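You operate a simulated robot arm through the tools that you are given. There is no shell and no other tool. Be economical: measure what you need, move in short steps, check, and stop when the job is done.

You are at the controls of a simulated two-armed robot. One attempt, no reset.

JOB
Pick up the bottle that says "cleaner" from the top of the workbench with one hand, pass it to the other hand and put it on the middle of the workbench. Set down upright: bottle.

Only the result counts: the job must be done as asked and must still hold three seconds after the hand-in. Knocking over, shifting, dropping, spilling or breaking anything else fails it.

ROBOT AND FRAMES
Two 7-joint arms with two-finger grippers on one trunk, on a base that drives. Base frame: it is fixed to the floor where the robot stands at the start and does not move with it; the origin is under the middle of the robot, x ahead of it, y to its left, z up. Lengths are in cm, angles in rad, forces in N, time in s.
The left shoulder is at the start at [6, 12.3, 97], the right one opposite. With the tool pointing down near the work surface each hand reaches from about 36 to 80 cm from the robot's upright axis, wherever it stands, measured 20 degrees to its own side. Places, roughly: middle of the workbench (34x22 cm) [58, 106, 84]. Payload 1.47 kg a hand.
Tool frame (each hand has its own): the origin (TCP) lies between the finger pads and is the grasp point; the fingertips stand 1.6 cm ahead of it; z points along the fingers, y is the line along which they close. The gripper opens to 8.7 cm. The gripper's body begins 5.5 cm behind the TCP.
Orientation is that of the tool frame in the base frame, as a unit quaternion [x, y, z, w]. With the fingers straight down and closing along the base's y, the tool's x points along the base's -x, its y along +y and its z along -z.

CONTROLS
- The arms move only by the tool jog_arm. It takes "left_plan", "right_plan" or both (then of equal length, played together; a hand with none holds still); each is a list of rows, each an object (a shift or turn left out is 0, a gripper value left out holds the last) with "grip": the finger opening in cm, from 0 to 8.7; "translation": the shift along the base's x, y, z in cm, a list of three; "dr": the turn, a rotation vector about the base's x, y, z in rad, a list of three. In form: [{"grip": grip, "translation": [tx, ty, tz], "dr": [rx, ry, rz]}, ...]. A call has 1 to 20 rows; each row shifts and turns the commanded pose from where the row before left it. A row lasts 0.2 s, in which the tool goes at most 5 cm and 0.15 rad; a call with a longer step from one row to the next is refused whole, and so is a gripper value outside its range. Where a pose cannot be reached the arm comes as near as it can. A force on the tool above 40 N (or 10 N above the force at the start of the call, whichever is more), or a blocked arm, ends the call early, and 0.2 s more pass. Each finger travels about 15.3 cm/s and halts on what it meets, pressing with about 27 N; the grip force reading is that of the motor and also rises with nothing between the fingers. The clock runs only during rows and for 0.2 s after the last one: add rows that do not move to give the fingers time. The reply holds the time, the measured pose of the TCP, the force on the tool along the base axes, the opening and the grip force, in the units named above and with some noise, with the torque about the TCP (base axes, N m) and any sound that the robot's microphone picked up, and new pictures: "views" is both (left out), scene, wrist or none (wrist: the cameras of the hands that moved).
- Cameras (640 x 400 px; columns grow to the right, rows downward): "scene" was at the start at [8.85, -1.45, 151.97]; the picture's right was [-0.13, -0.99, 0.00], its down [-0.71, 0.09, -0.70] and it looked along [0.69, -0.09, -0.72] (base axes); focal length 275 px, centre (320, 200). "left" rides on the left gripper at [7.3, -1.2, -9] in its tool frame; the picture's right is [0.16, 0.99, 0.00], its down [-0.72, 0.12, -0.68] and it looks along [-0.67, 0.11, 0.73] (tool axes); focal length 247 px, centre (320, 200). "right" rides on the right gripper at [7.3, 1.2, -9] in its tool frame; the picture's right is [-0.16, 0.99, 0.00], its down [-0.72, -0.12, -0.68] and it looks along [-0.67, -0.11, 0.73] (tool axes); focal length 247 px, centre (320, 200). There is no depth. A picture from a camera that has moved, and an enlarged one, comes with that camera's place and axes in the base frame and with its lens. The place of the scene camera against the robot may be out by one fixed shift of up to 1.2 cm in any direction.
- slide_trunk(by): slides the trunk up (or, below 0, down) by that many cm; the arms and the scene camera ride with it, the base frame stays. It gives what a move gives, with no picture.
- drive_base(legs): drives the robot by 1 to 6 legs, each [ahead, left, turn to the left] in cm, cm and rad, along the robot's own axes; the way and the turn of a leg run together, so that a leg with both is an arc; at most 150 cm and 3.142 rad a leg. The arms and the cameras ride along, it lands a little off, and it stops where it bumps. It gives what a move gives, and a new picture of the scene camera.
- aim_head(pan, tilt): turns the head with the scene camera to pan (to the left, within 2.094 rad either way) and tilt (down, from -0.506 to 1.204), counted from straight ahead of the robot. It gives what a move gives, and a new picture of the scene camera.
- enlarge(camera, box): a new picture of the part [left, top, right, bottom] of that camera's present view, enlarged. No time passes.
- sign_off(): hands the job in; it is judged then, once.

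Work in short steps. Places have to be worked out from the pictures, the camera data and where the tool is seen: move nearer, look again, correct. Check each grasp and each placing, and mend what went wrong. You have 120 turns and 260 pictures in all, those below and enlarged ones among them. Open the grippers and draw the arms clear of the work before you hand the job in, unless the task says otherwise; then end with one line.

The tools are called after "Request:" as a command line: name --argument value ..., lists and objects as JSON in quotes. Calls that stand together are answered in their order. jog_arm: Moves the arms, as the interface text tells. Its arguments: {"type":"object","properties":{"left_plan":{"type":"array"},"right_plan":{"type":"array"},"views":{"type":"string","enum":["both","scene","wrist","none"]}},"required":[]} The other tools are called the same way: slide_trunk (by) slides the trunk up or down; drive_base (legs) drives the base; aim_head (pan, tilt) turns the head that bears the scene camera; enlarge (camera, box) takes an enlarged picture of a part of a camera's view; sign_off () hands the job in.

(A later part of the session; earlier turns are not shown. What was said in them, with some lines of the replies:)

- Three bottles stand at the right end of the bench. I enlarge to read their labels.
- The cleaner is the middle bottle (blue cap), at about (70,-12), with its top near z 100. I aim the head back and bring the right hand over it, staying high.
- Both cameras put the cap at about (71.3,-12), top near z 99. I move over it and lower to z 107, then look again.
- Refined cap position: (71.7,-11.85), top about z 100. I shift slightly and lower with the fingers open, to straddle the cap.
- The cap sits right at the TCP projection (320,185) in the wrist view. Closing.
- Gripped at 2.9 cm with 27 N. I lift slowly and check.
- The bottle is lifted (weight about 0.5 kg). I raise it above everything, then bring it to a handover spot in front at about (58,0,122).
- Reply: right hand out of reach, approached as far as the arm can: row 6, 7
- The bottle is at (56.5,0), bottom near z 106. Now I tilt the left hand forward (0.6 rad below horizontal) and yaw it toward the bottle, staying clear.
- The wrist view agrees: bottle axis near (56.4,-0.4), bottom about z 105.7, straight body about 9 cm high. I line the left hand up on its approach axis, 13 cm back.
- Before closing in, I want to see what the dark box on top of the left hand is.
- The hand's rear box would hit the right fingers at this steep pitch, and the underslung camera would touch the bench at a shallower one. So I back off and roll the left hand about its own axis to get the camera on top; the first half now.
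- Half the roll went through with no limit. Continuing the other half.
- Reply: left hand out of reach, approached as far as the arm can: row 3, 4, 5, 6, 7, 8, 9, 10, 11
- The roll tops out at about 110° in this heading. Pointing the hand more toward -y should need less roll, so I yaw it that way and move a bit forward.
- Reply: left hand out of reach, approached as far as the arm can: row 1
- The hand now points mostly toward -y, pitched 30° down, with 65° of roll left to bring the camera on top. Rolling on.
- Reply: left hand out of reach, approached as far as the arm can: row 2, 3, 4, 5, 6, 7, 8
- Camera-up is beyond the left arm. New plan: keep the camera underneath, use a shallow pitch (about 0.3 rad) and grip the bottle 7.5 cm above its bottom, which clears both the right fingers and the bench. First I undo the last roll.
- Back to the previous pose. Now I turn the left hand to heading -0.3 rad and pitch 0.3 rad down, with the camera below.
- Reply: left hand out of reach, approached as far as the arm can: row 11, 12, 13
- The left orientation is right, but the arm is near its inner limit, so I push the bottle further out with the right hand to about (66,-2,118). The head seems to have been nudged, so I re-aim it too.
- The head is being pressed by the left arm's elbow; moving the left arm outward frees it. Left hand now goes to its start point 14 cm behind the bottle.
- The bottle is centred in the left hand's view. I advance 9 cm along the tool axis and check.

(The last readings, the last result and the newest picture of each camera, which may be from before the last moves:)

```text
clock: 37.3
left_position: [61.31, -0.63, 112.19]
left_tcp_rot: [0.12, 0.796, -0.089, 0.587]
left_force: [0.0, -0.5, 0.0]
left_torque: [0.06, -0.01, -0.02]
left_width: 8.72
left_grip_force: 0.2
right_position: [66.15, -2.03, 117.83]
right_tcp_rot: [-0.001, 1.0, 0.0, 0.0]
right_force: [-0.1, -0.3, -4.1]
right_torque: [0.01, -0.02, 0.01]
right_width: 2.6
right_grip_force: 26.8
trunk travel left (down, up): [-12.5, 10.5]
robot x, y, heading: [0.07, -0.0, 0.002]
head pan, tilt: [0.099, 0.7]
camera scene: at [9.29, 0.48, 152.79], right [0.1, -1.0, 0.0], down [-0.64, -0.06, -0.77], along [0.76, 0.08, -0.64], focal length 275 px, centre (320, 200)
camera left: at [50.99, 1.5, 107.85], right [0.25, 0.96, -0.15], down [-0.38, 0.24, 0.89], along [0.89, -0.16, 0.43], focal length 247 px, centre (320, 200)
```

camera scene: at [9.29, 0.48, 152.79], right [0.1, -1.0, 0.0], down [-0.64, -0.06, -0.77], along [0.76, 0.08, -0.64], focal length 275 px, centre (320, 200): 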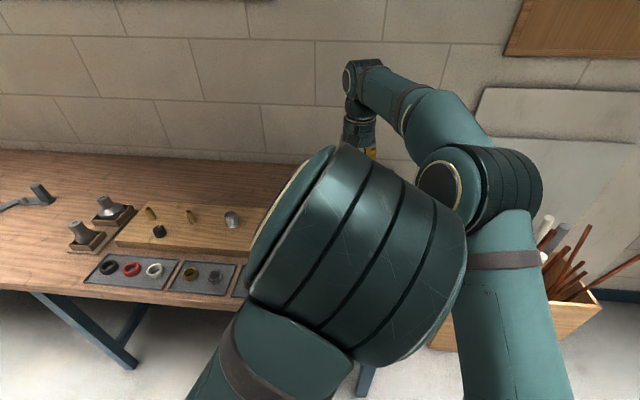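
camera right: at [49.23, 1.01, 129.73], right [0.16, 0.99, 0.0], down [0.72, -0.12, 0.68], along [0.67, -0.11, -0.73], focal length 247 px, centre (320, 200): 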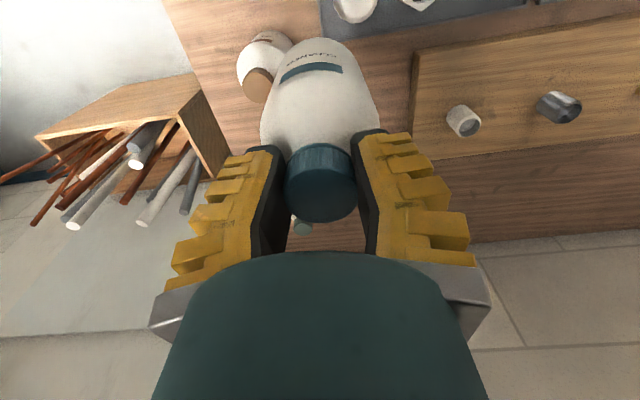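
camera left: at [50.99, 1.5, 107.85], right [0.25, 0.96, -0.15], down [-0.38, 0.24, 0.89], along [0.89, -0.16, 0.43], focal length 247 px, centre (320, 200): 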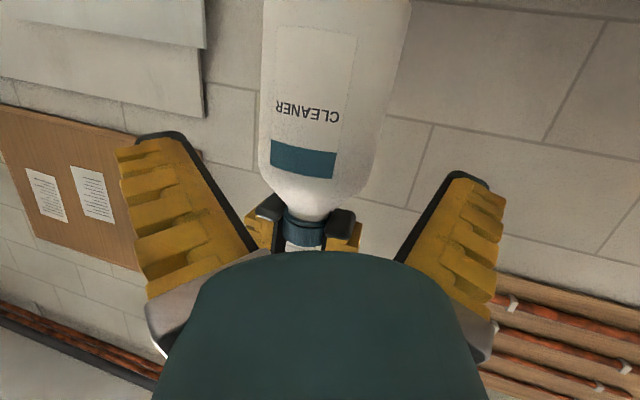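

Still centred. I advance the last ~5 cm slowly.

Request:
jog_arm --left_plan '[{"translation": [1.1, -0.33, -0.4]}, {"translation": [1.1, -0.33, -0.4]}, {"translation": [1.1, -0.33, -0.4]}, {"translation": [1.1, -0.33, -0.4]}, {}]'

```text
clock: 38.5
left_position: [65.73, -2.08, 110.52]
left_tcp_rot: [0.12, 0.796, -0.089, 0.587]
left_force: [-0.2, -0.3, 0.2]
left_torque: [-0.01, 0.02, -0.01]
left_width: 8.7
left_grip_force: 0.1
right_position: [66.25, -2.25, 117.75]
right_tcp_rot: [0.0, 1.0, 0.0, 0.001]
right_force: [-0.1, 0.1, -4.5]
right_torque: [-0.01, -0.01, 0.0]
right_width: 2.61
right_grip_force: 27.5
trunk travel left (down, up): [-12.5, 10.5]
robot x, y, heading: [-0.05, 0.27, -0.003]
head pan, tilt: [0.099, 0.7]
camera scene: at [9.32, 0.47, 152.79], right [0.1, -1.0, 0.0], down [-0.64, -0.06, -0.76], along [0.76, 0.08, -0.64], focal length 275 px, centre (320, 200)
camera left: at [55.25, 0.15, 106.22], right [0.25, 0.96, -0.15], down [-0.38, 0.24, 0.89], along [0.89, -0.16, 0.42], focal length 247 px, centre (320, 200)
```

scene: 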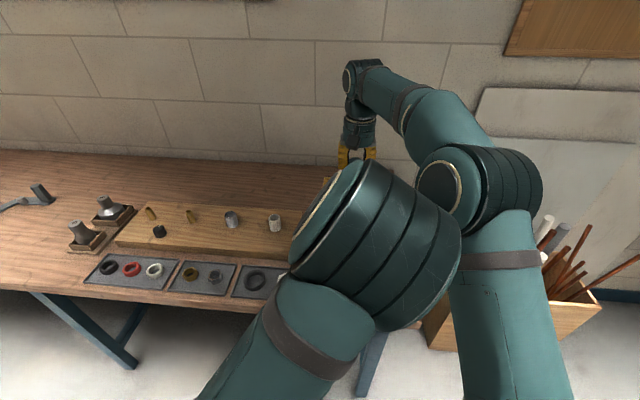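
left: 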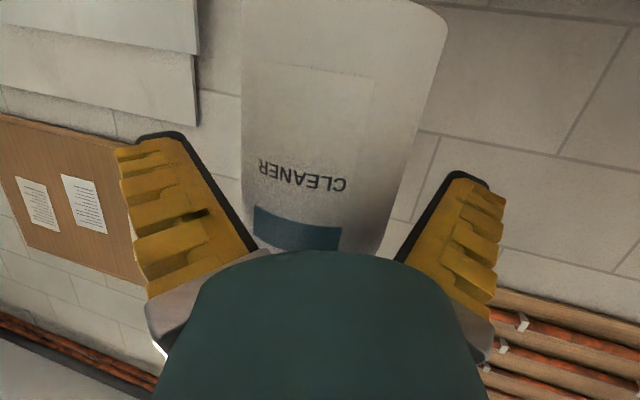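

No contact and the bottle lies between the left fingers. Closing the left gripper.

Request:
jog_arm --left_plan '[{"grip": 8}, {"grip": 7.5}, {"grip": 7}, {"grip": 6}, {"grip": 6}, {}]' --views "wrist"

```text
clock: 39.9
left_position: [65.68, -1.93, 110.57]
left_tcp_rot: [0.12, 0.796, -0.089, 0.586]
left_force: [7.0, -0.3, 0.9]
left_torque: [-0.02, 0.19, 0.02]
left_width: 6.78
left_grip_force: 26.9
right_position: [66.26, -2.03, 117.89]
right_tcp_rot: [0.0, 1.0, 0.001, 0.0]
right_force: [-6.6, 0.3, -2.4]
right_torque: [0.01, 0.27, 0.03]
right_width: 2.59
right_grip_force: 27.1
trunk travel left (down, up): [-12.5, 10.5]
robot x, y, heading: [0.09, 0.1, -0.002]
head pan, tilt: [0.099, 0.7]
camera left: at [55.26, 0.17, 106.22], right [0.25, 0.96, -0.15], down [-0.38, 0.24, 0.89], along [0.89, -0.16, 0.42], focal length 247 px, centre (320, 200)
```

left: 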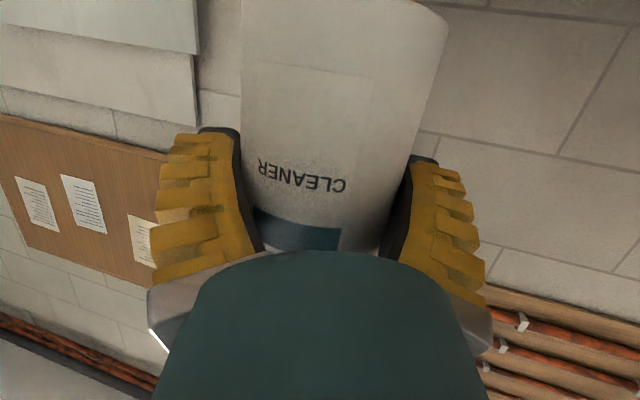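

Left holds with 27 N at 6.8 cm. A 7 N internal force remains between the hands; I ease the left hand forward a hair, then open the right.

Request:
jog_arm --left_plan '[{"translation": [0.2, 0, 0]}, {}, {}]' --views "none"

```text
clock: 40.7
left_position: [66.04, -2.04, 110.58]
left_tcp_rot: [0.12, 0.796, -0.089, 0.586]
left_force: [-16.6, -1.0, 1.6]
left_torque: [0.0, -0.55, -0.03]
left_width: 6.88
left_grip_force: 26.6
right_position: [66.36, -2.22, 117.89]
right_tcp_rot: [0.001, 1.0, 0.001, 0.001]
right_force: [16.9, 0.4, -5.6]
right_torque: [0.05, -0.64, 0.05]
right_width: 2.61
right_grip_force: 27.3
trunk travel left (down, up): [-12.5, 10.5]
robot x, y, heading: [0.16, -0.18, -0.002]
head pan, tilt: [0.099, 0.7]
```

Stiff: 0.2 cm overshot the other way. I back off 0.14 cm and then open the right gripper.

Request:
jog_arm --left_plan '[{"translation": [-0.14, 0, 0]}, {}, {}]' --views "none"

Request:
jog_arm --right_plan '[{"grip": 4}, {"grip": 6}, {"grip": 8.7}, {}]' --views "both"

Request:
enlarge --camera "left" --box '[120, 0, 520, 250]'

```text
clock: 41.5
left_position: [65.86, -1.95, 110.63]
left_tcp_rot: [0.12, 0.796, -0.089, 0.586]
left_force: [-6.7, 0.5, -0.4]
left_torque: [0.03, -0.12, -0.01]
left_width: 6.84
left_grip_force: 27.4
right_position: [66.24, -2.06, 117.86]
right_tcp_rot: [0.0, 1.0, 0.0, 0.0]
right_force: [6.4, 0.6, -4.2]
right_torque: [0.01, -0.37, -0.01]
right_width: 2.66
right_grip_force: 27.1
trunk travel left (down, up): [-12.5, 10.5]
robot x, y, heading: [0.31, 0.12, 0.002]
head pan, tilt: [0.099, 0.7]
```

```text
clock: 42.5
left_position: [65.81, -1.91, 110.68]
left_tcp_rot: [0.119, 0.796, -0.088, 0.588]
left_force: [-0.1, -0.4, 0.5]
left_torque: [-0.01, 0.03, 0.03]
left_width: 6.83
left_grip_force: 26.9
right_position: [66.13, -2.12, 117.93]
right_tcp_rot: [-0.001, 1.0, 0.0, -0.001]
right_force: [0.2, 0.3, -0.6]
right_torque: [-0.03, 0.0, 0.04]
right_width: 8.72
right_grip_force: 0.1
trunk travel left (down, up): [-12.5, 10.5]
robot x, y, heading: [-0.08, 0.33, -0.001]
head pan, tilt: [0.099, 0.7]
camera scene: at [9.34, 0.46, 152.78], right [0.1, -1.0, 0.0], down [-0.64, -0.06, -0.76], along [0.76, 0.08, -0.64], focal length 275 px, centre (320, 200)
camera right: at [59.06, -1.01, 126.77], right [0.16, 0.99, 0.0], down [0.72, -0.12, 0.68], along [0.67, -0.11, -0.73], focal length 247 px, centre (320, 200)
```

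scene: 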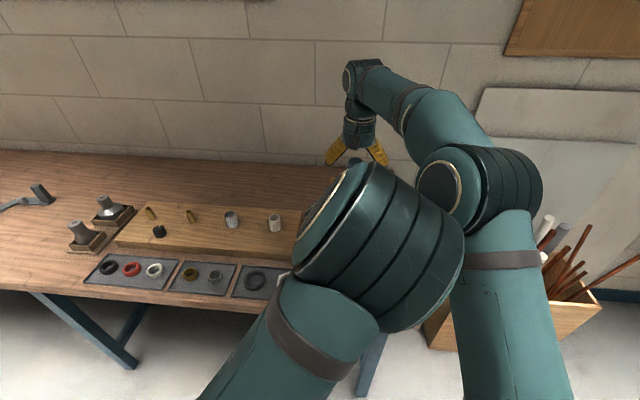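
right: 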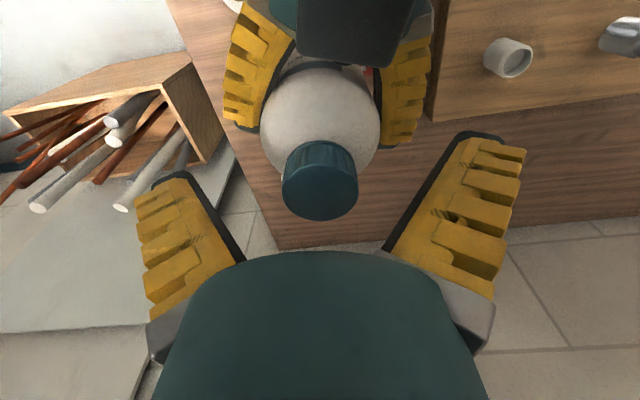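

```text
1.60 times, centred on (320, 125) of left
camera zoom: at [55.37, 0.13, 106.19], right [0.25, 0.96, -0.15], down [-0.38, 0.24, 0.89], along [0.89, -0.16, 0.42], focal length 395 px, centre (320, 320)
```

zoom: 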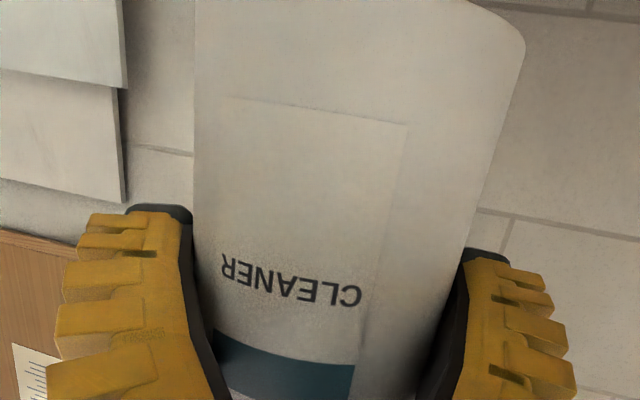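

The left hand alone holds the bottle. I raise the right hand straight up off the cap.

Request:
jog_arm --right_plan '[{"translation": [0, 0, 1]}, {"translation": [0, 0, 1]}, {"translation": [0, 0, 1]}, {"translation": [0, 0, 1]}, {}]' --views "wrist"

```text
clock: 43.7
left_position: [65.81, -2.03, 110.61]
left_tcp_rot: [0.119, 0.796, -0.088, 0.587]
left_force: [-0.1, 0.2, 1.2]
left_torque: [0.02, 0.03, -0.02]
left_width: 6.78
left_grip_force: 27.0
right_position: [66.14, -2.03, 121.93]
right_tcp_rot: [0.0, 1.0, 0.0, 0.0]
right_force: [0.3, 0.1, -0.1]
right_torque: [-0.01, 0.02, -0.01]
right_width: 8.71
right_grip_force: 0.2
trunk travel left (down, up): [-12.5, 10.5]
robot x, y, heading: [-0.0, -0.31, 0.005]
head pan, tilt: [0.099, 0.7]
camera right: at [58.98, -0.95, 130.86], right [0.16, 0.99, 0.0], down [0.72, -0.12, 0.68], along [0.67, -0.11, -0.73], focal length 247 px, centre (320, 200)
```

right: 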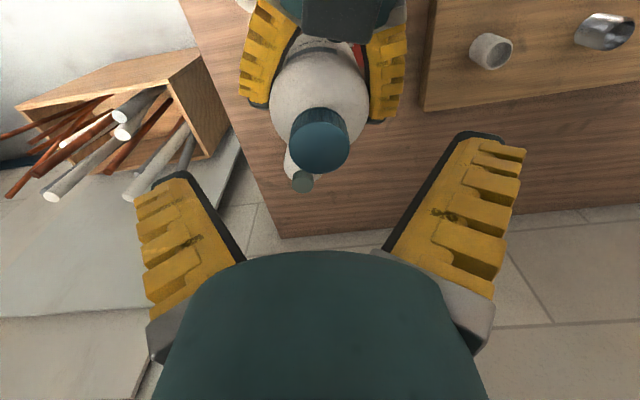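

The right fingers are above the cap. Up a bit more, then sideways and back to clear.

Request:
jog_arm --right_plan '[{"translation": [0, 0, 1]}, {"translation": [-0.5, -0.5, 0.5]}, {"translation": [-0.5, -2.5, 0]}, {"translation": [-0.5, -3, 0]}, {"translation": [-0.5, -3, 0]}, {"translation": [-0.5, -3, 0]}, {"translation": [-1, -3, 0]}, {"translation": [-2, -3, 0]}, {"translation": [-3, -3, 0]}, {"translation": [-3, -2, 0]}, {"translation": [-3, -1, 0]}, {"translation": [-3, 0, 0]}, {"translation": [-3, 0, -1]}, {"translation": [-3, 0, -2]}, {}]' --views "scene"

```text
clock: 46.9
left_position: [65.94, -2.0, 110.68]
left_tcp_rot: [0.12, 0.797, -0.089, 0.586]
left_force: [0.0, 0.5, -0.1]
left_torque: [0.02, 0.07, -0.02]
left_width: 6.82
left_grip_force: 26.7
right_position: [42.89, -25.84, 120.4]
right_tcp_rot: [0.0, 1.0, 0.001, 0.0]
right_force: [0.0, -0.9, 0.2]
right_torque: [0.0, 0.01, 0.04]
right_width: 8.72
right_grip_force: 0.0
trunk travel left (down, up): [-12.5, 10.5]
robot x, y, heading: [-0.38, -0.05, 0.002]
head pan, tilt: [0.099, 0.7]
camera scene: at [9.41, 0.47, 152.78], right [0.1, -0.99, 0.0], down [-0.64, -0.06, -0.76], along [0.76, 0.08, -0.64], focal length 275 px, centre (320, 200)
```

scene: 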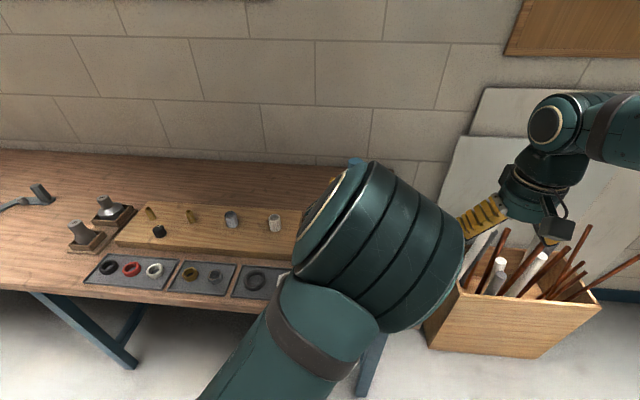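

The bottle is with the left hand only. Now I look left toward the bench middle before driving.

Request:
aim_head --pan 1.0 --tilt 0.55

```text
clock: 48.1
left_position: [65.84, -2.04, 110.56]
left_tcp_rot: [0.119, 0.796, -0.088, 0.587]
left_force: [0.1, 0.6, 0.5]
left_torque: [0.0, 0.02, 0.0]
left_width: 6.79
left_grip_force: 27.1
right_position: [42.91, -25.84, 120.29]
right_tcp_rot: [0.0, 1.0, -0.001, 0.001]
right_force: [0.5, 1.0, -0.4]
right_torque: [0.0, -0.01, 0.0]
right_width: 8.71
right_grip_force: 0.1
trunk travel left (down, up): [-12.5, 10.5]
robot x, y, heading: [-0.0, -0.17, 0.003]
head pan, tilt: [1.0, 0.55]
camera scene: at [5.75, 7.17, 154.1], right [0.84, -0.54, 0.0], down [-0.28, -0.44, -0.85], along [0.46, 0.72, -0.52], focal length 275 px, centre (320, 200)
```

scene: 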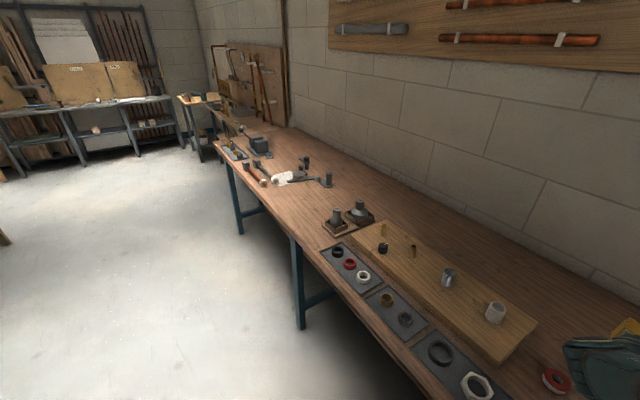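

The middle region lies around pixel (300,203), which looks clear. Enlarging.

Request:
enlarge --camera "scene" --box '[230, 140, 390, 240]'

```text
4.00 times, centred on (310, 190) of scene
camera zoom: at [5.75, 7.17, 154.1], right [0.84, -0.54, 0.0], down [-0.28, -0.44, -0.85], along [0.46, 0.72, -0.52], focal length 1098 px, centre (360, 240)
```

zoom: 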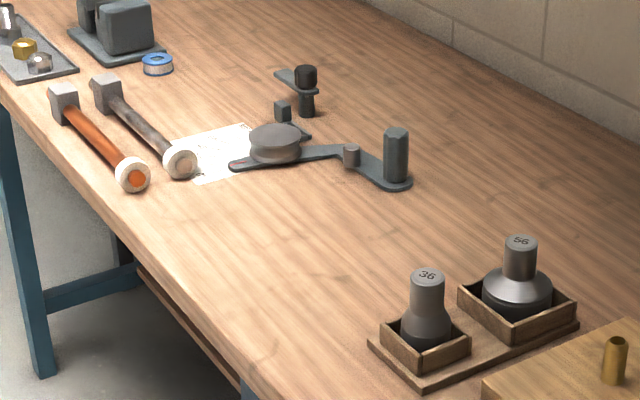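

The centre at about (58,105) is clear: the pipe bender is at its far side, the stub tools at the near side. I raise the trunk a little for clearance and drive left 107 cm.

Request:
slide_trunk --by 5

Request:
drive_base --legs '[[0, 50, 0], [0, 57, 0]]'

```text
clock: 49.0
left_position: [65.78, -1.89, 115.42]
left_tcp_rot: [0.121, 0.796, -0.09, 0.586]
left_force: [-0.6, 0.8, -4.6]
left_torque: [0.02, 0.02, 0.0]
left_width: 6.79
left_grip_force: 27.0
right_position: [42.89, -25.85, 125.34]
right_tcp_rot: [-0.001, 1.0, 0.0, 0.001]
right_force: [0.3, -0.8, -1.2]
right_torque: [0.0, 0.03, -0.02]
right_width: 8.7
right_grip_force: 0.1
trunk travel left (down, up): [-17.5, 5.5]
robot x, y, heading: [0.38, -0.05, 0.001]
head pan, tilt: [1.0, 0.55]
```

```text
clock: 59.0
left_position: [66.12, 104.22, 115.76]
left_tcp_rot: [0.122, 0.796, -0.091, 0.586]
left_force: [0.6, 0.2, -4.4]
left_torque: [0.0, 0.05, 0.03]
left_width: 6.75
left_grip_force: 26.9
right_position: [43.04, 80.45, 125.5]
right_tcp_rot: [0.003, 1.0, 0.001, 0.001]
right_force: [-0.6, 0.3, 0.4]
right_torque: [0.01, 0.02, 0.04]
right_width: 8.73
right_grip_force: 0.0
trunk travel left (down, up): [-17.5, 5.5]
robot x, y, heading: [0.29, 106.73, -0.007]
head pan, tilt: [1.0, 0.55]
camera scene: at [6.14, 113.76, 159.1], right [0.84, -0.55, 0.0], down [-0.29, -0.44, -0.85], along [0.47, 0.71, -0.52], focal length 275 px, centre (320, 200)
```

scene: 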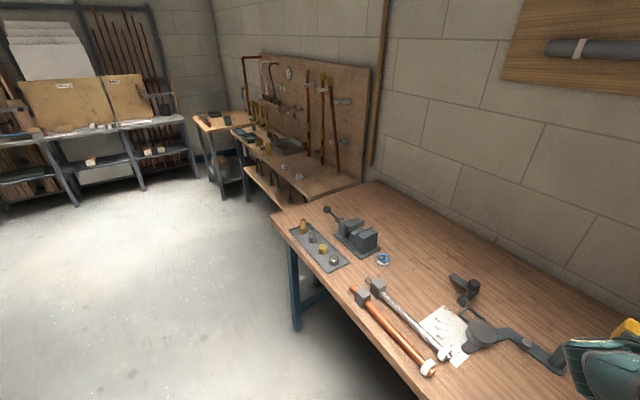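

Left hand is at (66,104). I aim the head at the placing area.

Request:
aim_head --pan 0.45 --tilt 0.85

```text
clock: 60.0
left_position: [66.21, 104.14, 115.64]
left_tcp_rot: [0.123, 0.796, -0.091, 0.586]
left_force: [0.1, 0.3, -4.4]
left_torque: [0.04, 0.01, 0.0]
left_width: 6.78
left_grip_force: 27.0
right_position: [42.94, 80.46, 125.41]
right_tcp_rot: [0.003, 1.0, 0.001, 0.0]
right_force: [0.5, -0.9, 0.0]
right_torque: [0.01, -0.04, 0.0]
right_width: 8.71
right_grip_force: 0.1
trunk travel left (down, up): [-17.5, 5.5]
robot x, y, heading: [0.09, 106.77, -0.009]
head pan, tilt: [0.45, 0.85]
camera scene: at [8.29, 109.58, 156.56], right [0.43, -0.9, 0.0], down [-0.68, -0.32, -0.66], along [0.6, 0.28, -0.75], focal length 275 px, centre (320, 200)
```

scene: 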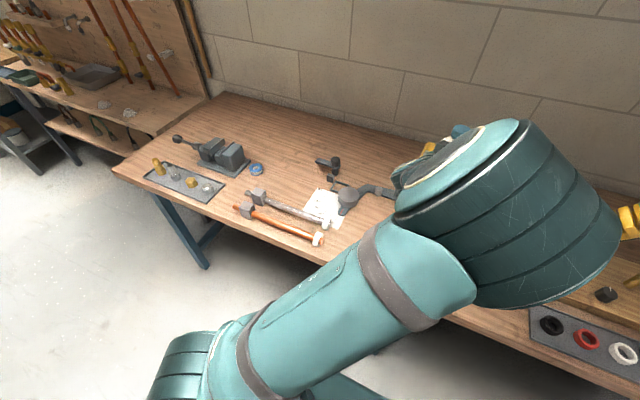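

Obstacles near the centre: bender end at (80,115), stub tray corner at (57.6,85), hammer end at (51,130) — target (58,104) is clear by 14+ cm. I retract in x at height, then lower with the trunk.

Request:
jog_arm --left_plan '[{"translation": [-1, 0, 0]}, {"translation": [-2, 0, 0]}, {"translation": [-2, 0, 0]}, {"translation": [-2, 0, 0]}, {"translation": [-1.2, 0, 0]}, {}]' --views "both"

Request:
slide_trunk --by -13

```text
clock: 61.4
left_position: [57.94, 104.27, 115.68]
left_tcp_rot: [0.124, 0.795, -0.092, 0.587]
left_force: [0.7, 0.2, -3.7]
left_torque: [0.0, 0.03, -0.02]
left_width: 6.74
left_grip_force: 27.3
right_position: [42.92, 80.45, 125.44]
right_tcp_rot: [0.004, 1.0, 0.0, -0.001]
right_force: [0.2, 0.5, 0.2]
right_torque: [0.0, 0.0, 0.03]
right_width: 8.7
right_grip_force: 0.0
trunk travel left (down, up): [-17.5, 5.5]
robot x, y, heading: [0.56, 106.72, -0.007]
head pan, tilt: [0.45, 0.85]
camera scene: at [8.31, 109.57, 156.56], right [0.43, -0.9, 0.0], down [-0.68, -0.32, -0.66], along [0.6, 0.28, -0.75], focal length 275 px, centre (320, 200)
camera left: at [47.45, 106.39, 111.23], right [0.25, 0.96, -0.15], down [-0.38, 0.24, 0.89], along [0.89, -0.17, 0.42], focal length 247 px, centre (320, 200)
```

scene: 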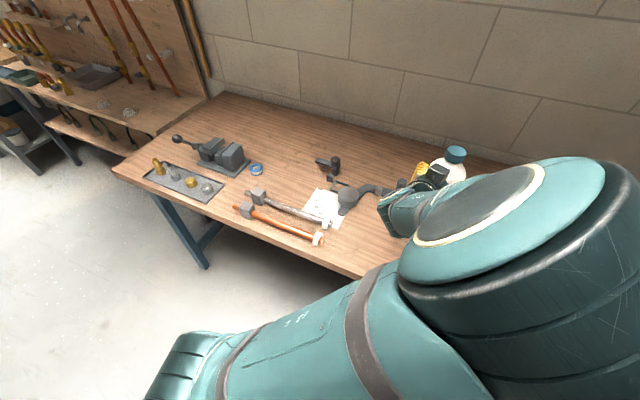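
left: 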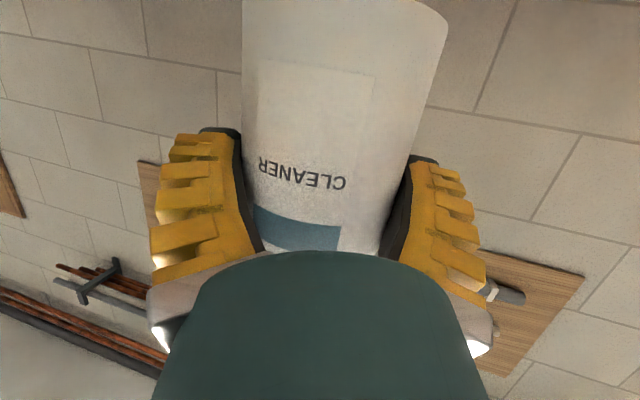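

```text
clock: 63.0
left_position: [58.03, 104.18, 102.62]
left_tcp_rot: [0.122, 0.796, -0.09, 0.586]
left_force: [-0.1, 0.6, -4.0]
left_torque: [0.03, 0.04, 0.0]
left_width: 6.74
left_grip_force: 27.0
right_position: [42.9, 80.44, 112.47]
right_tcp_rot: [0.004, 1.0, 0.0, 0.0]
right_force: [-0.2, -0.9, -0.5]
right_torque: [0.03, -0.01, -0.03]
right_width: 8.71
right_grip_force: 0.1
trunk travel left (down, up): [-4.5, 18.5]
robot x, y, heading: [0.5, 106.84, -0.002]
head pan, tilt: [0.45, 0.85]
```

Bottle bottom is now about z 95. I lower with the arm by 7 cm and look.

Request:
jog_arm --left_plan '[{"translation": [0, 0, -1]}, {"translation": [0, 0, -1.5]}, {"translation": [0, 0, -1.5]}, {"translation": [0, 0, -1.5]}, {"translation": [0, 0, -1.5]}, {}]'

Request:
aim_head --pan 0.2 --tilt 0.95

```text
clock: 64.4
left_position: [57.83, 104.12, 95.51]
left_tcp_rot: [0.123, 0.795, -0.091, 0.586]
left_force: [-0.1, 0.3, -4.2]
left_torque: [0.01, 0.02, 0.02]
left_width: 6.72
left_grip_force: 26.7
right_position: [42.93, 80.5, 112.48]
right_tcp_rot: [0.004, 1.0, 0.0, 0.0]
right_force: [0.7, 0.6, 0.7]
right_torque: [-0.01, 0.04, -0.03]
right_width: 8.68
right_grip_force: 0.1
trunk travel left (down, up): [-4.5, 18.5]
robot x, y, heading: [-0.09, 106.8, -0.011]
head pan, tilt: [0.45, 0.85]
camera scene: at [8.28, 109.58, 143.56], right [0.43, -0.9, 0.0], down [-0.68, -0.32, -0.66], along [0.6, 0.28, -0.75], focal length 275 px, centre (320, 200)
camera left: at [47.31, 106.37, 91.22], right [0.25, 0.95, -0.15], down [-0.38, 0.24, 0.89], along [0.89, -0.17, 0.42], focal length 247 px, centre (320, 200)
```

scene: 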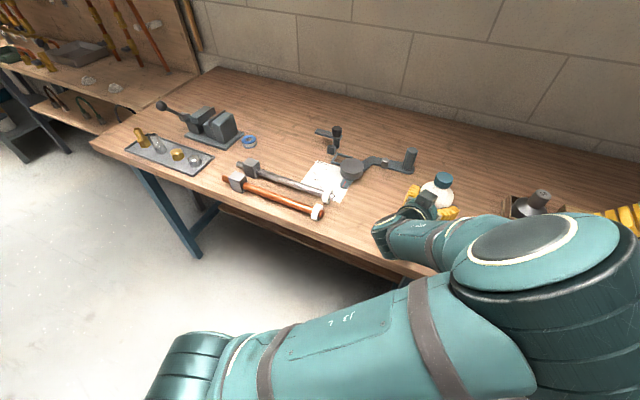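
left: 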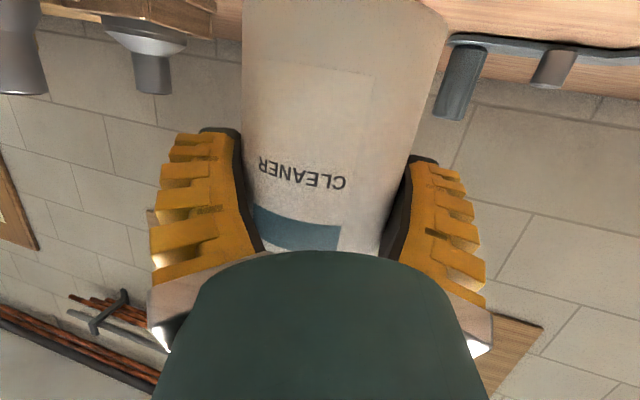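

```text
clock: 65.1
left_position: [57.7, 104.17, 95.62]
left_tcp_rot: [0.123, 0.795, -0.092, 0.587]
left_force: [1.0, 1.0, -4.6]
left_torque: [0.0, 0.03, 0.03]
left_width: 6.73
left_grip_force: 26.6
right_position: [42.85, 80.53, 112.4]
right_tcp_rot: [0.003, 1.0, 0.0, 0.0]
right_force: [-0.5, -0.3, -0.5]
right_torque: [0.0, -0.02, 0.0]
right_width: 8.72
right_grip_force: 0.1
trunk travel left (down, up): [-4.5, 18.5]
robot x, y, heading: [0.45, 106.68, -0.004]
head pan, tilt: [0.201, 0.949]
camera scene: at [8.36, 107.62, 142.81], right [0.19, -0.98, 0.0], down [-0.8, -0.16, -0.58], along [0.57, 0.11, -0.81], focal length 275 px, centre (320, 200)
```

scene: 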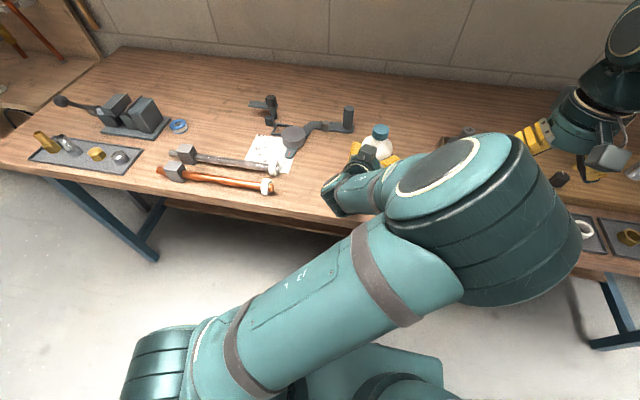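

Position is good. I lower to just above the expected contact (TCP z about 91.5).

Request:
jog_arm --left_plan '[{"translation": [0, 0, -0.8]}, {"translation": [0, 0, -0.8]}, {"translation": [0, 0, -0.8]}, {"translation": [0, 0, -0.6]}, {}]' --views "scene"

Request:
enlarge --camera "scene" --box '[310, 100, 470, 220]'

```text
clock: 66.3
left_position: [57.91, 104.22, 92.46]
left_tcp_rot: [0.123, 0.795, -0.091, 0.587]
left_force: [-0.6, -1.3, -3.5]
left_torque: [0.01, 0.05, 0.01]
left_width: 6.75
left_grip_force: 27.4
right_position: [42.87, 80.5, 112.44]
right_tcp_rot: [0.003, 1.0, 0.0, 0.0]
right_force: [-0.1, -0.7, -0.7]
right_torque: [0.0, -0.02, -0.06]
right_width: 8.7
right_grip_force: 0.2
trunk travel left (down, up): [-4.5, 18.5]
robot x, y, heading: [0.47, 106.67, -0.007]
head pan, tilt: [0.201, 0.949]
camera scene: at [8.36, 107.62, 142.81], right [0.19, -0.98, 0.0], down [-0.8, -0.16, -0.58], along [0.57, 0.11, -0.81], focal length 275 px, centre (320, 200)
```

scene: 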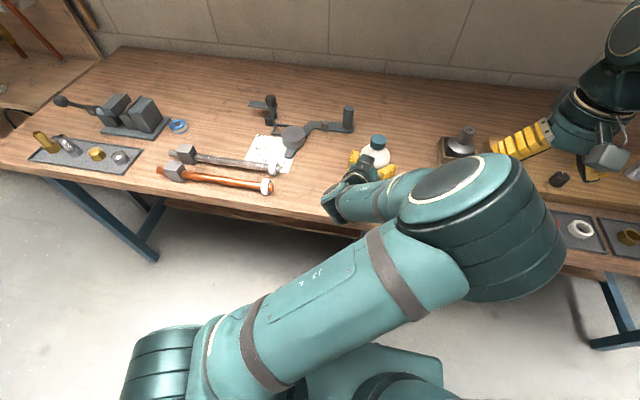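

```text
3.33 times, centred on (390, 160) of scene
camera zoom: at [8.36, 107.62, 142.81], right [0.19, -0.98, 0.0], down [-0.8, -0.16, -0.58], along [0.57, 0.11, -0.81], focal length 915 px, centre (87, 333)
```

zoom: 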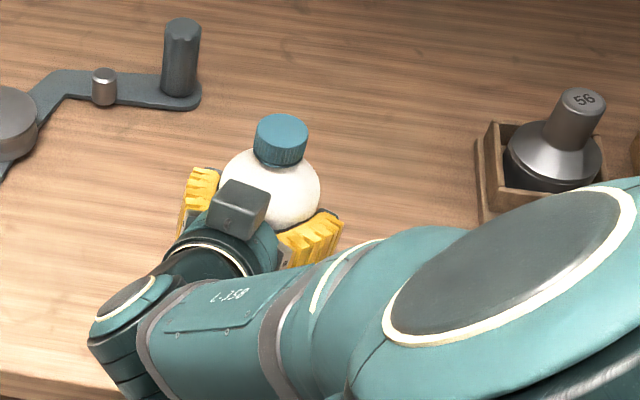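

Clear. Lowering in 0.25 cm steps until the force shows contact.

Request:
jog_arm --left_plan '[{"translation": [0, 0, -0.25]}, {"translation": [0, 0, -0.25]}, {"translation": [0, 0, -0.2]}, {}]' --views "none"

```text
clock: 67.3
left_position: [57.96, 104.21, 92.01]
left_tcp_rot: [0.123, 0.796, -0.092, 0.586]
left_force: [1.1, 0.6, -3.2]
left_torque: [0.01, 0.03, 0.01]
left_width: 6.75
left_grip_force: 26.9
right_position: [42.84, 80.46, 112.45]
right_tcp_rot: [0.003, 1.0, 0.001, 0.001]
right_force: [0.1, -0.3, -0.6]
right_torque: [0.02, 0.01, 0.01]
right_width: 8.71
right_grip_force: 0.0
trunk travel left (down, up): [-4.5, 18.5]
robot x, y, heading: [0.45, 106.5, -0.008]
head pan, tilt: [0.201, 0.949]
```

No contact yet; a little lower.

Request:
jog_arm --left_plan '[{"translation": [0, 0, -0.2]}, {"translation": [0, 0, -0.2]}, {}]' --views "none"

```text
clock: 68.1
left_position: [57.82, 104.3, 91.74]
left_tcp_rot: [0.122, 0.794, -0.091, 0.589]
left_force: [2.7, 1.4, 27.9]
left_torque: [1.07, 3.69, -0.17]
left_width: 6.76
left_grip_force: 27.1
right_position: [42.87, 80.51, 112.6]
right_tcp_rot: [0.003, 1.0, -0.001, 0.0]
right_force: [-1.0, 0.9, 0.4]
right_torque: [-0.04, 0.0, 0.02]
right_width: 8.68
right_grip_force: 0.0
trunk travel left (down, up): [-4.5, 18.5]
robot x, y, heading: [0.75, 107.14, -0.006]
head pan, tilt: [0.201, 0.949]
```

Force with a 3.7 N·m torque means the underslung camera touches the bench about 13 cm behind the TCP, just before the bottle lands. I raise 0.4 cm and pitch the hand 0.06 rad steeper to lift the camera.

Request:
jog_arm --left_plan '[{"translation": [0, 0, 0.4]}, {"dr": [0.009, 0.0285, 0]}, {"dr": [0.009, 0.0285, 0]}, {"translation": [0, 0, -0.2]}, {}]' --views "scene"

Request:
enlarge --camera "scene" --box '[310, 100, 470, 220]'

```text
clock: 69.3
left_position: [57.74, 104.17, 91.82]
left_tcp_rot: [0.126, 0.812, -0.088, 0.563]
left_force: [-1.2, 1.4, 12.1]
left_torque: [-0.07, -0.34, 0.01]
left_width: 6.76
left_grip_force: 27.4
right_position: [42.85, 80.59, 112.42]
right_tcp_rot: [0.004, 1.0, 0.0, 0.001]
right_force: [-0.4, -1.1, 0.4]
right_torque: [-0.02, -0.02, 0.0]
right_width: 8.72
right_grip_force: 0.0
trunk travel left (down, up): [-4.5, 18.5]
robot x, y, heading: [0.59, 106.55, -0.011]
head pan, tilt: [0.201, 0.949]
camera scene: at [8.21, 107.64, 142.83], right [0.19, -0.98, 0.0], down [-0.8, -0.16, -0.58], along [0.57, 0.11, -0.81], focal length 275 px, centre (320, 200)
```

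scene: 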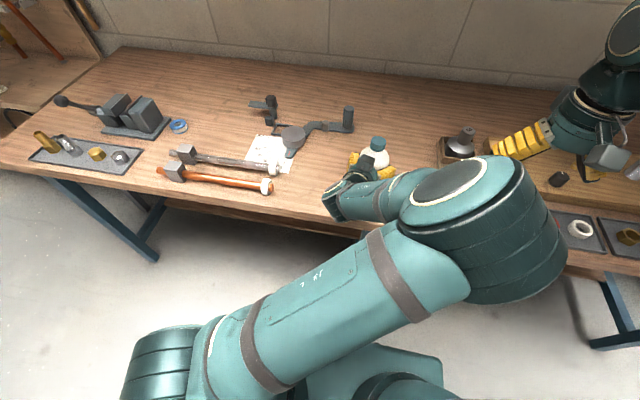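

```text
3.33 times, centred on (390, 160) of scene
camera zoom: at [8.21, 107.64, 142.83], right [0.19, -0.98, 0.0], down [-0.8, -0.16, -0.58], along [0.57, 0.11, -0.81], focal length 915 px, centre (87, 333)
```

zoom: 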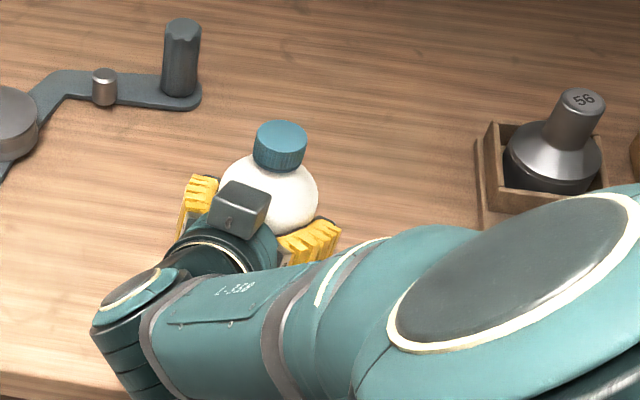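

The bottle itself now touches the bench (force just ahead of the TCP). I open the left gripper gradually.

Request:
jog_arm --left_plan '[{"translation": [0, 0, 0.05], "grip": 6.8}, {"grip": 7.0}, {"grip": 7.2}, {"grip": 7.5}, {"grip": 8}, {"grip": 8.7}, {}]' --views "both"

Request:
enlarge --camera "scene" --box '[310, 100, 470, 220]'

```text
clock: 70.9
left_position: [57.84, 104.21, 91.74]
left_tcp_rot: [0.126, 0.812, -0.087, 0.563]
left_force: [0.4, 0.3, 0.1]
left_torque: [0.03, -0.01, 0.0]
left_width: 8.71
left_grip_force: 0.0
right_position: [42.95, 80.44, 112.54]
right_tcp_rot: [0.004, 1.0, 0.0, 0.0]
right_force: [0.4, -0.2, -1.2]
right_torque: [0.01, 0.0, -0.01]
right_width: 8.67
right_grip_force: 0.0
trunk travel left (down, up): [-4.5, 18.5]
robot x, y, heading: [0.08, 106.44, -0.01]
head pan, tilt: [0.201, 0.949]
camera scene: at [8.33, 107.62, 142.81], right [0.19, -0.98, 0.0], down [-0.8, -0.16, -0.58], along [0.57, 0.11, -0.81], focal length 275 px, centre (320, 200)
camera left: at [47.18, 106.47, 88.07], right [0.25, 0.96, -0.15], down [-0.33, 0.23, 0.92], along [0.91, -0.18, 0.37], focal length 247 px, centre (320, 200)
```

scene: 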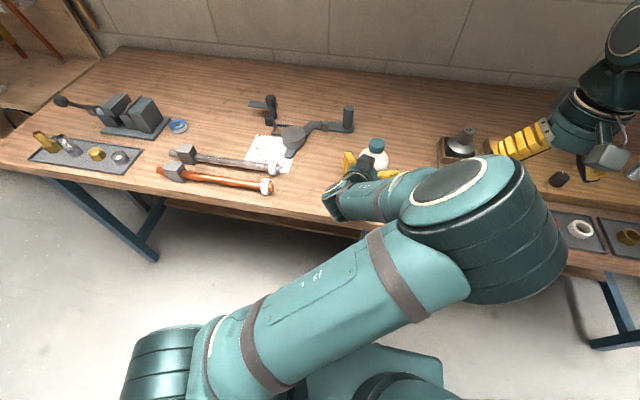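
left: 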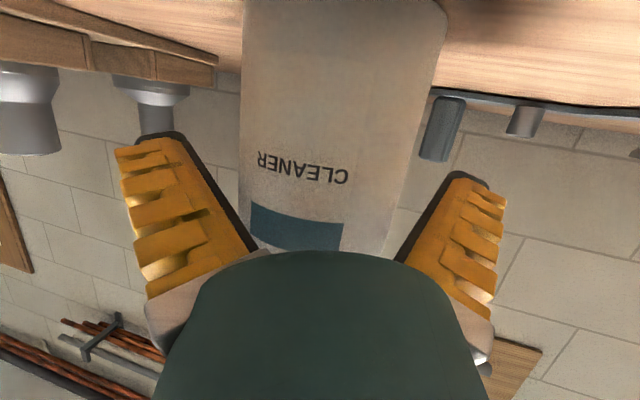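

```text
3.33 times, centred on (390, 160) of scene
camera zoom: at [8.33, 107.62, 142.81], right [0.19, -0.98, 0.0], down [-0.8, -0.16, -0.58], along [0.57, 0.11, -0.81], focal length 915 px, centre (87, 333)
```

zoom: 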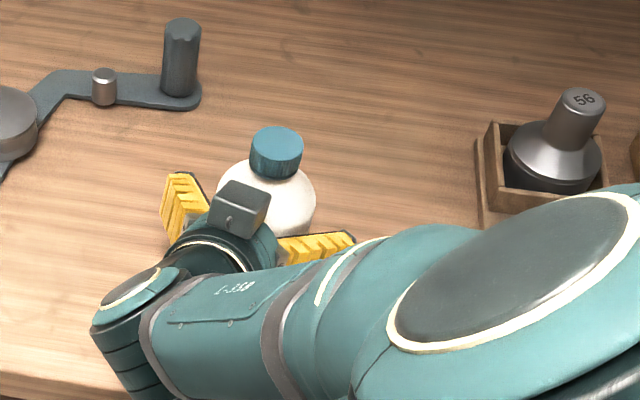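

The bottle stands free. I draw the left hand straight back along its own axis.

Request:
jog_arm --left_plan '[{"translation": [-0.9, 0.28, 0.35]}, {"translation": [-0.9, 0.28, 0.35]}, {"translation": [-0.9, 0.28, 0.35]}, {"translation": [-0.9, 0.28, 0.35]}, {"translation": [-0.9, 0.28, 0.35]}, {"translation": [-0.9, 0.28, 0.35]}, {"translation": [-0.9, 0.28, 0.35]}, {}]'

```text
clock: 72.7
left_position: [51.68, 106.18, 94.27]
left_tcp_rot: [0.125, 0.813, -0.087, 0.562]
left_force: [1.0, -0.8, -0.1]
left_torque: [0.0, 0.02, 0.0]
left_width: 8.71
left_grip_force: 0.0
right_position: [42.91, 80.43, 112.51]
right_tcp_rot: [0.004, 1.0, 0.0, 0.0]
right_force: [0.4, 0.8, -0.3]
right_torque: [0.01, -0.01, 0.0]
right_width: 8.68
right_grip_force: 0.1
trunk travel left (down, up): [-4.5, 18.5]
robot x, y, heading: [0.27, 106.21, -0.009]
head pan, tilt: [0.201, 0.949]
camera scene: at [8.34, 107.62, 142.81], right [0.19, -0.98, 0.0], down [-0.8, -0.16, -0.58], along [0.57, 0.11, -0.81], focal length 275 px, centre (320, 200)
camera left: at [40.95, 108.41, 90.5], right [0.25, 0.96, -0.15], down [-0.33, 0.23, 0.92], along [0.91, -0.18, 0.37], focal length 247 px, centre (320, 200)
```

scene: 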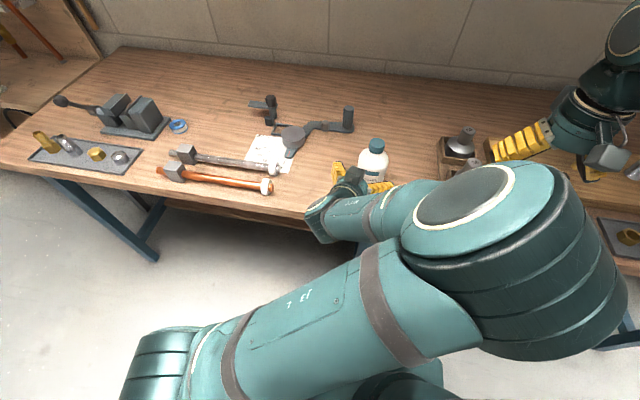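
left: 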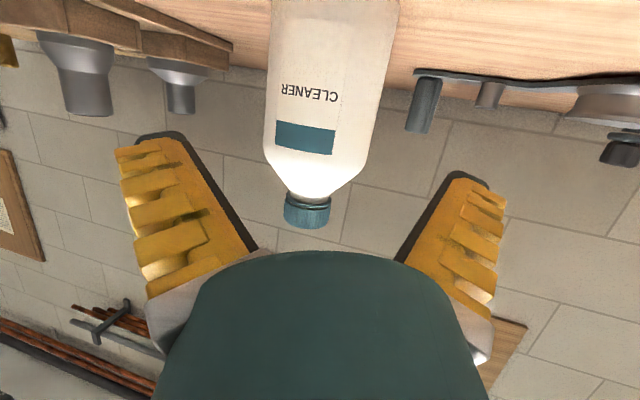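

The bottle stands upright and the fingers are clear of it. I back the base off to draw both arms away.

Request:
drive_base --legs '[[-20, 4, 0]]'

Request:
enlarge --camera "scene" --box '[250, 20, 490, 170]'

```text
clock: 74.4
left_position: [31.15, 110.32, 94.25]
left_tcp_rot: [0.125, 0.812, -0.087, 0.563]
left_force: [0.7, 0.0, 0.6]
left_torque: [0.03, 0.01, -0.04]
left_width: 8.7
left_grip_force: 0.0
right_position: [22.51, 84.54, 112.38]
right_tcp_rot: [0.004, 1.0, 0.0, 0.001]
right_force: [-0.4, 0.0, 0.3]
right_torque: [0.01, -0.02, 0.03]
right_width: 8.7
right_grip_force: 0.0
trunk travel left (down, up): [-4.5, 18.5]
robot x, y, heading: [-20.06, 110.31, -0.008]
head pan, tilt: [0.201, 0.949]
camera scene: at [-12.11, 111.7, 142.82], right [0.19, -0.98, 0.0], down [-0.8, -0.16, -0.58], along [0.57, 0.11, -0.81], focal length 275 px, centre (320, 200)
```

scene: 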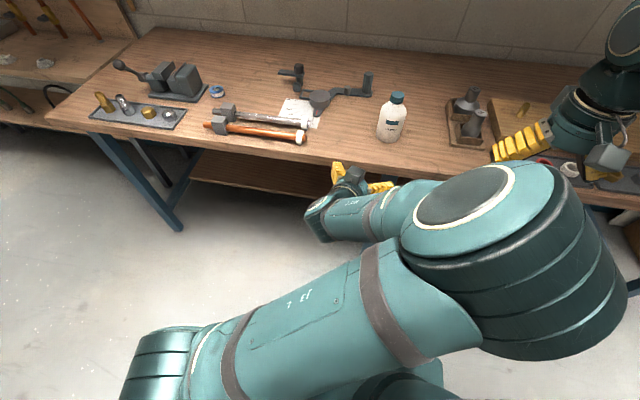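

```text
2.67 times, centred on (370, 95) of scene
camera zoom: at [-12.11, 111.7, 142.82], right [0.19, -0.98, 0.0], down [-0.8, -0.16, -0.58], along [0.57, 0.11, -0.81], focal length 732 px, centre (187, 480)
```

zoom: 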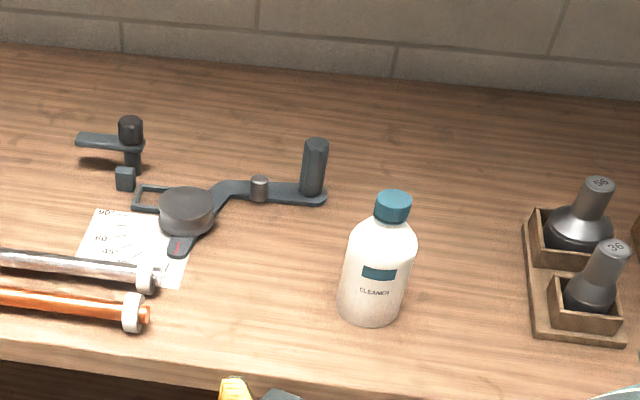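

The bottle stands upright at about (59,103), inside the middle region. Nothing else has moved and both hands are open and clear, so I hand in.

Request:
sign_off

```text
The job is handed in.
```

The "cleaner" bottle was picked up with the right hand, passed to the left in mid-air, and now stands upright on the middle of the workbench at about (59, 103). The left hand's camera pressed on the bare bench top once (about 28 N) as the bottle was lowered. I saw nothing else moved.
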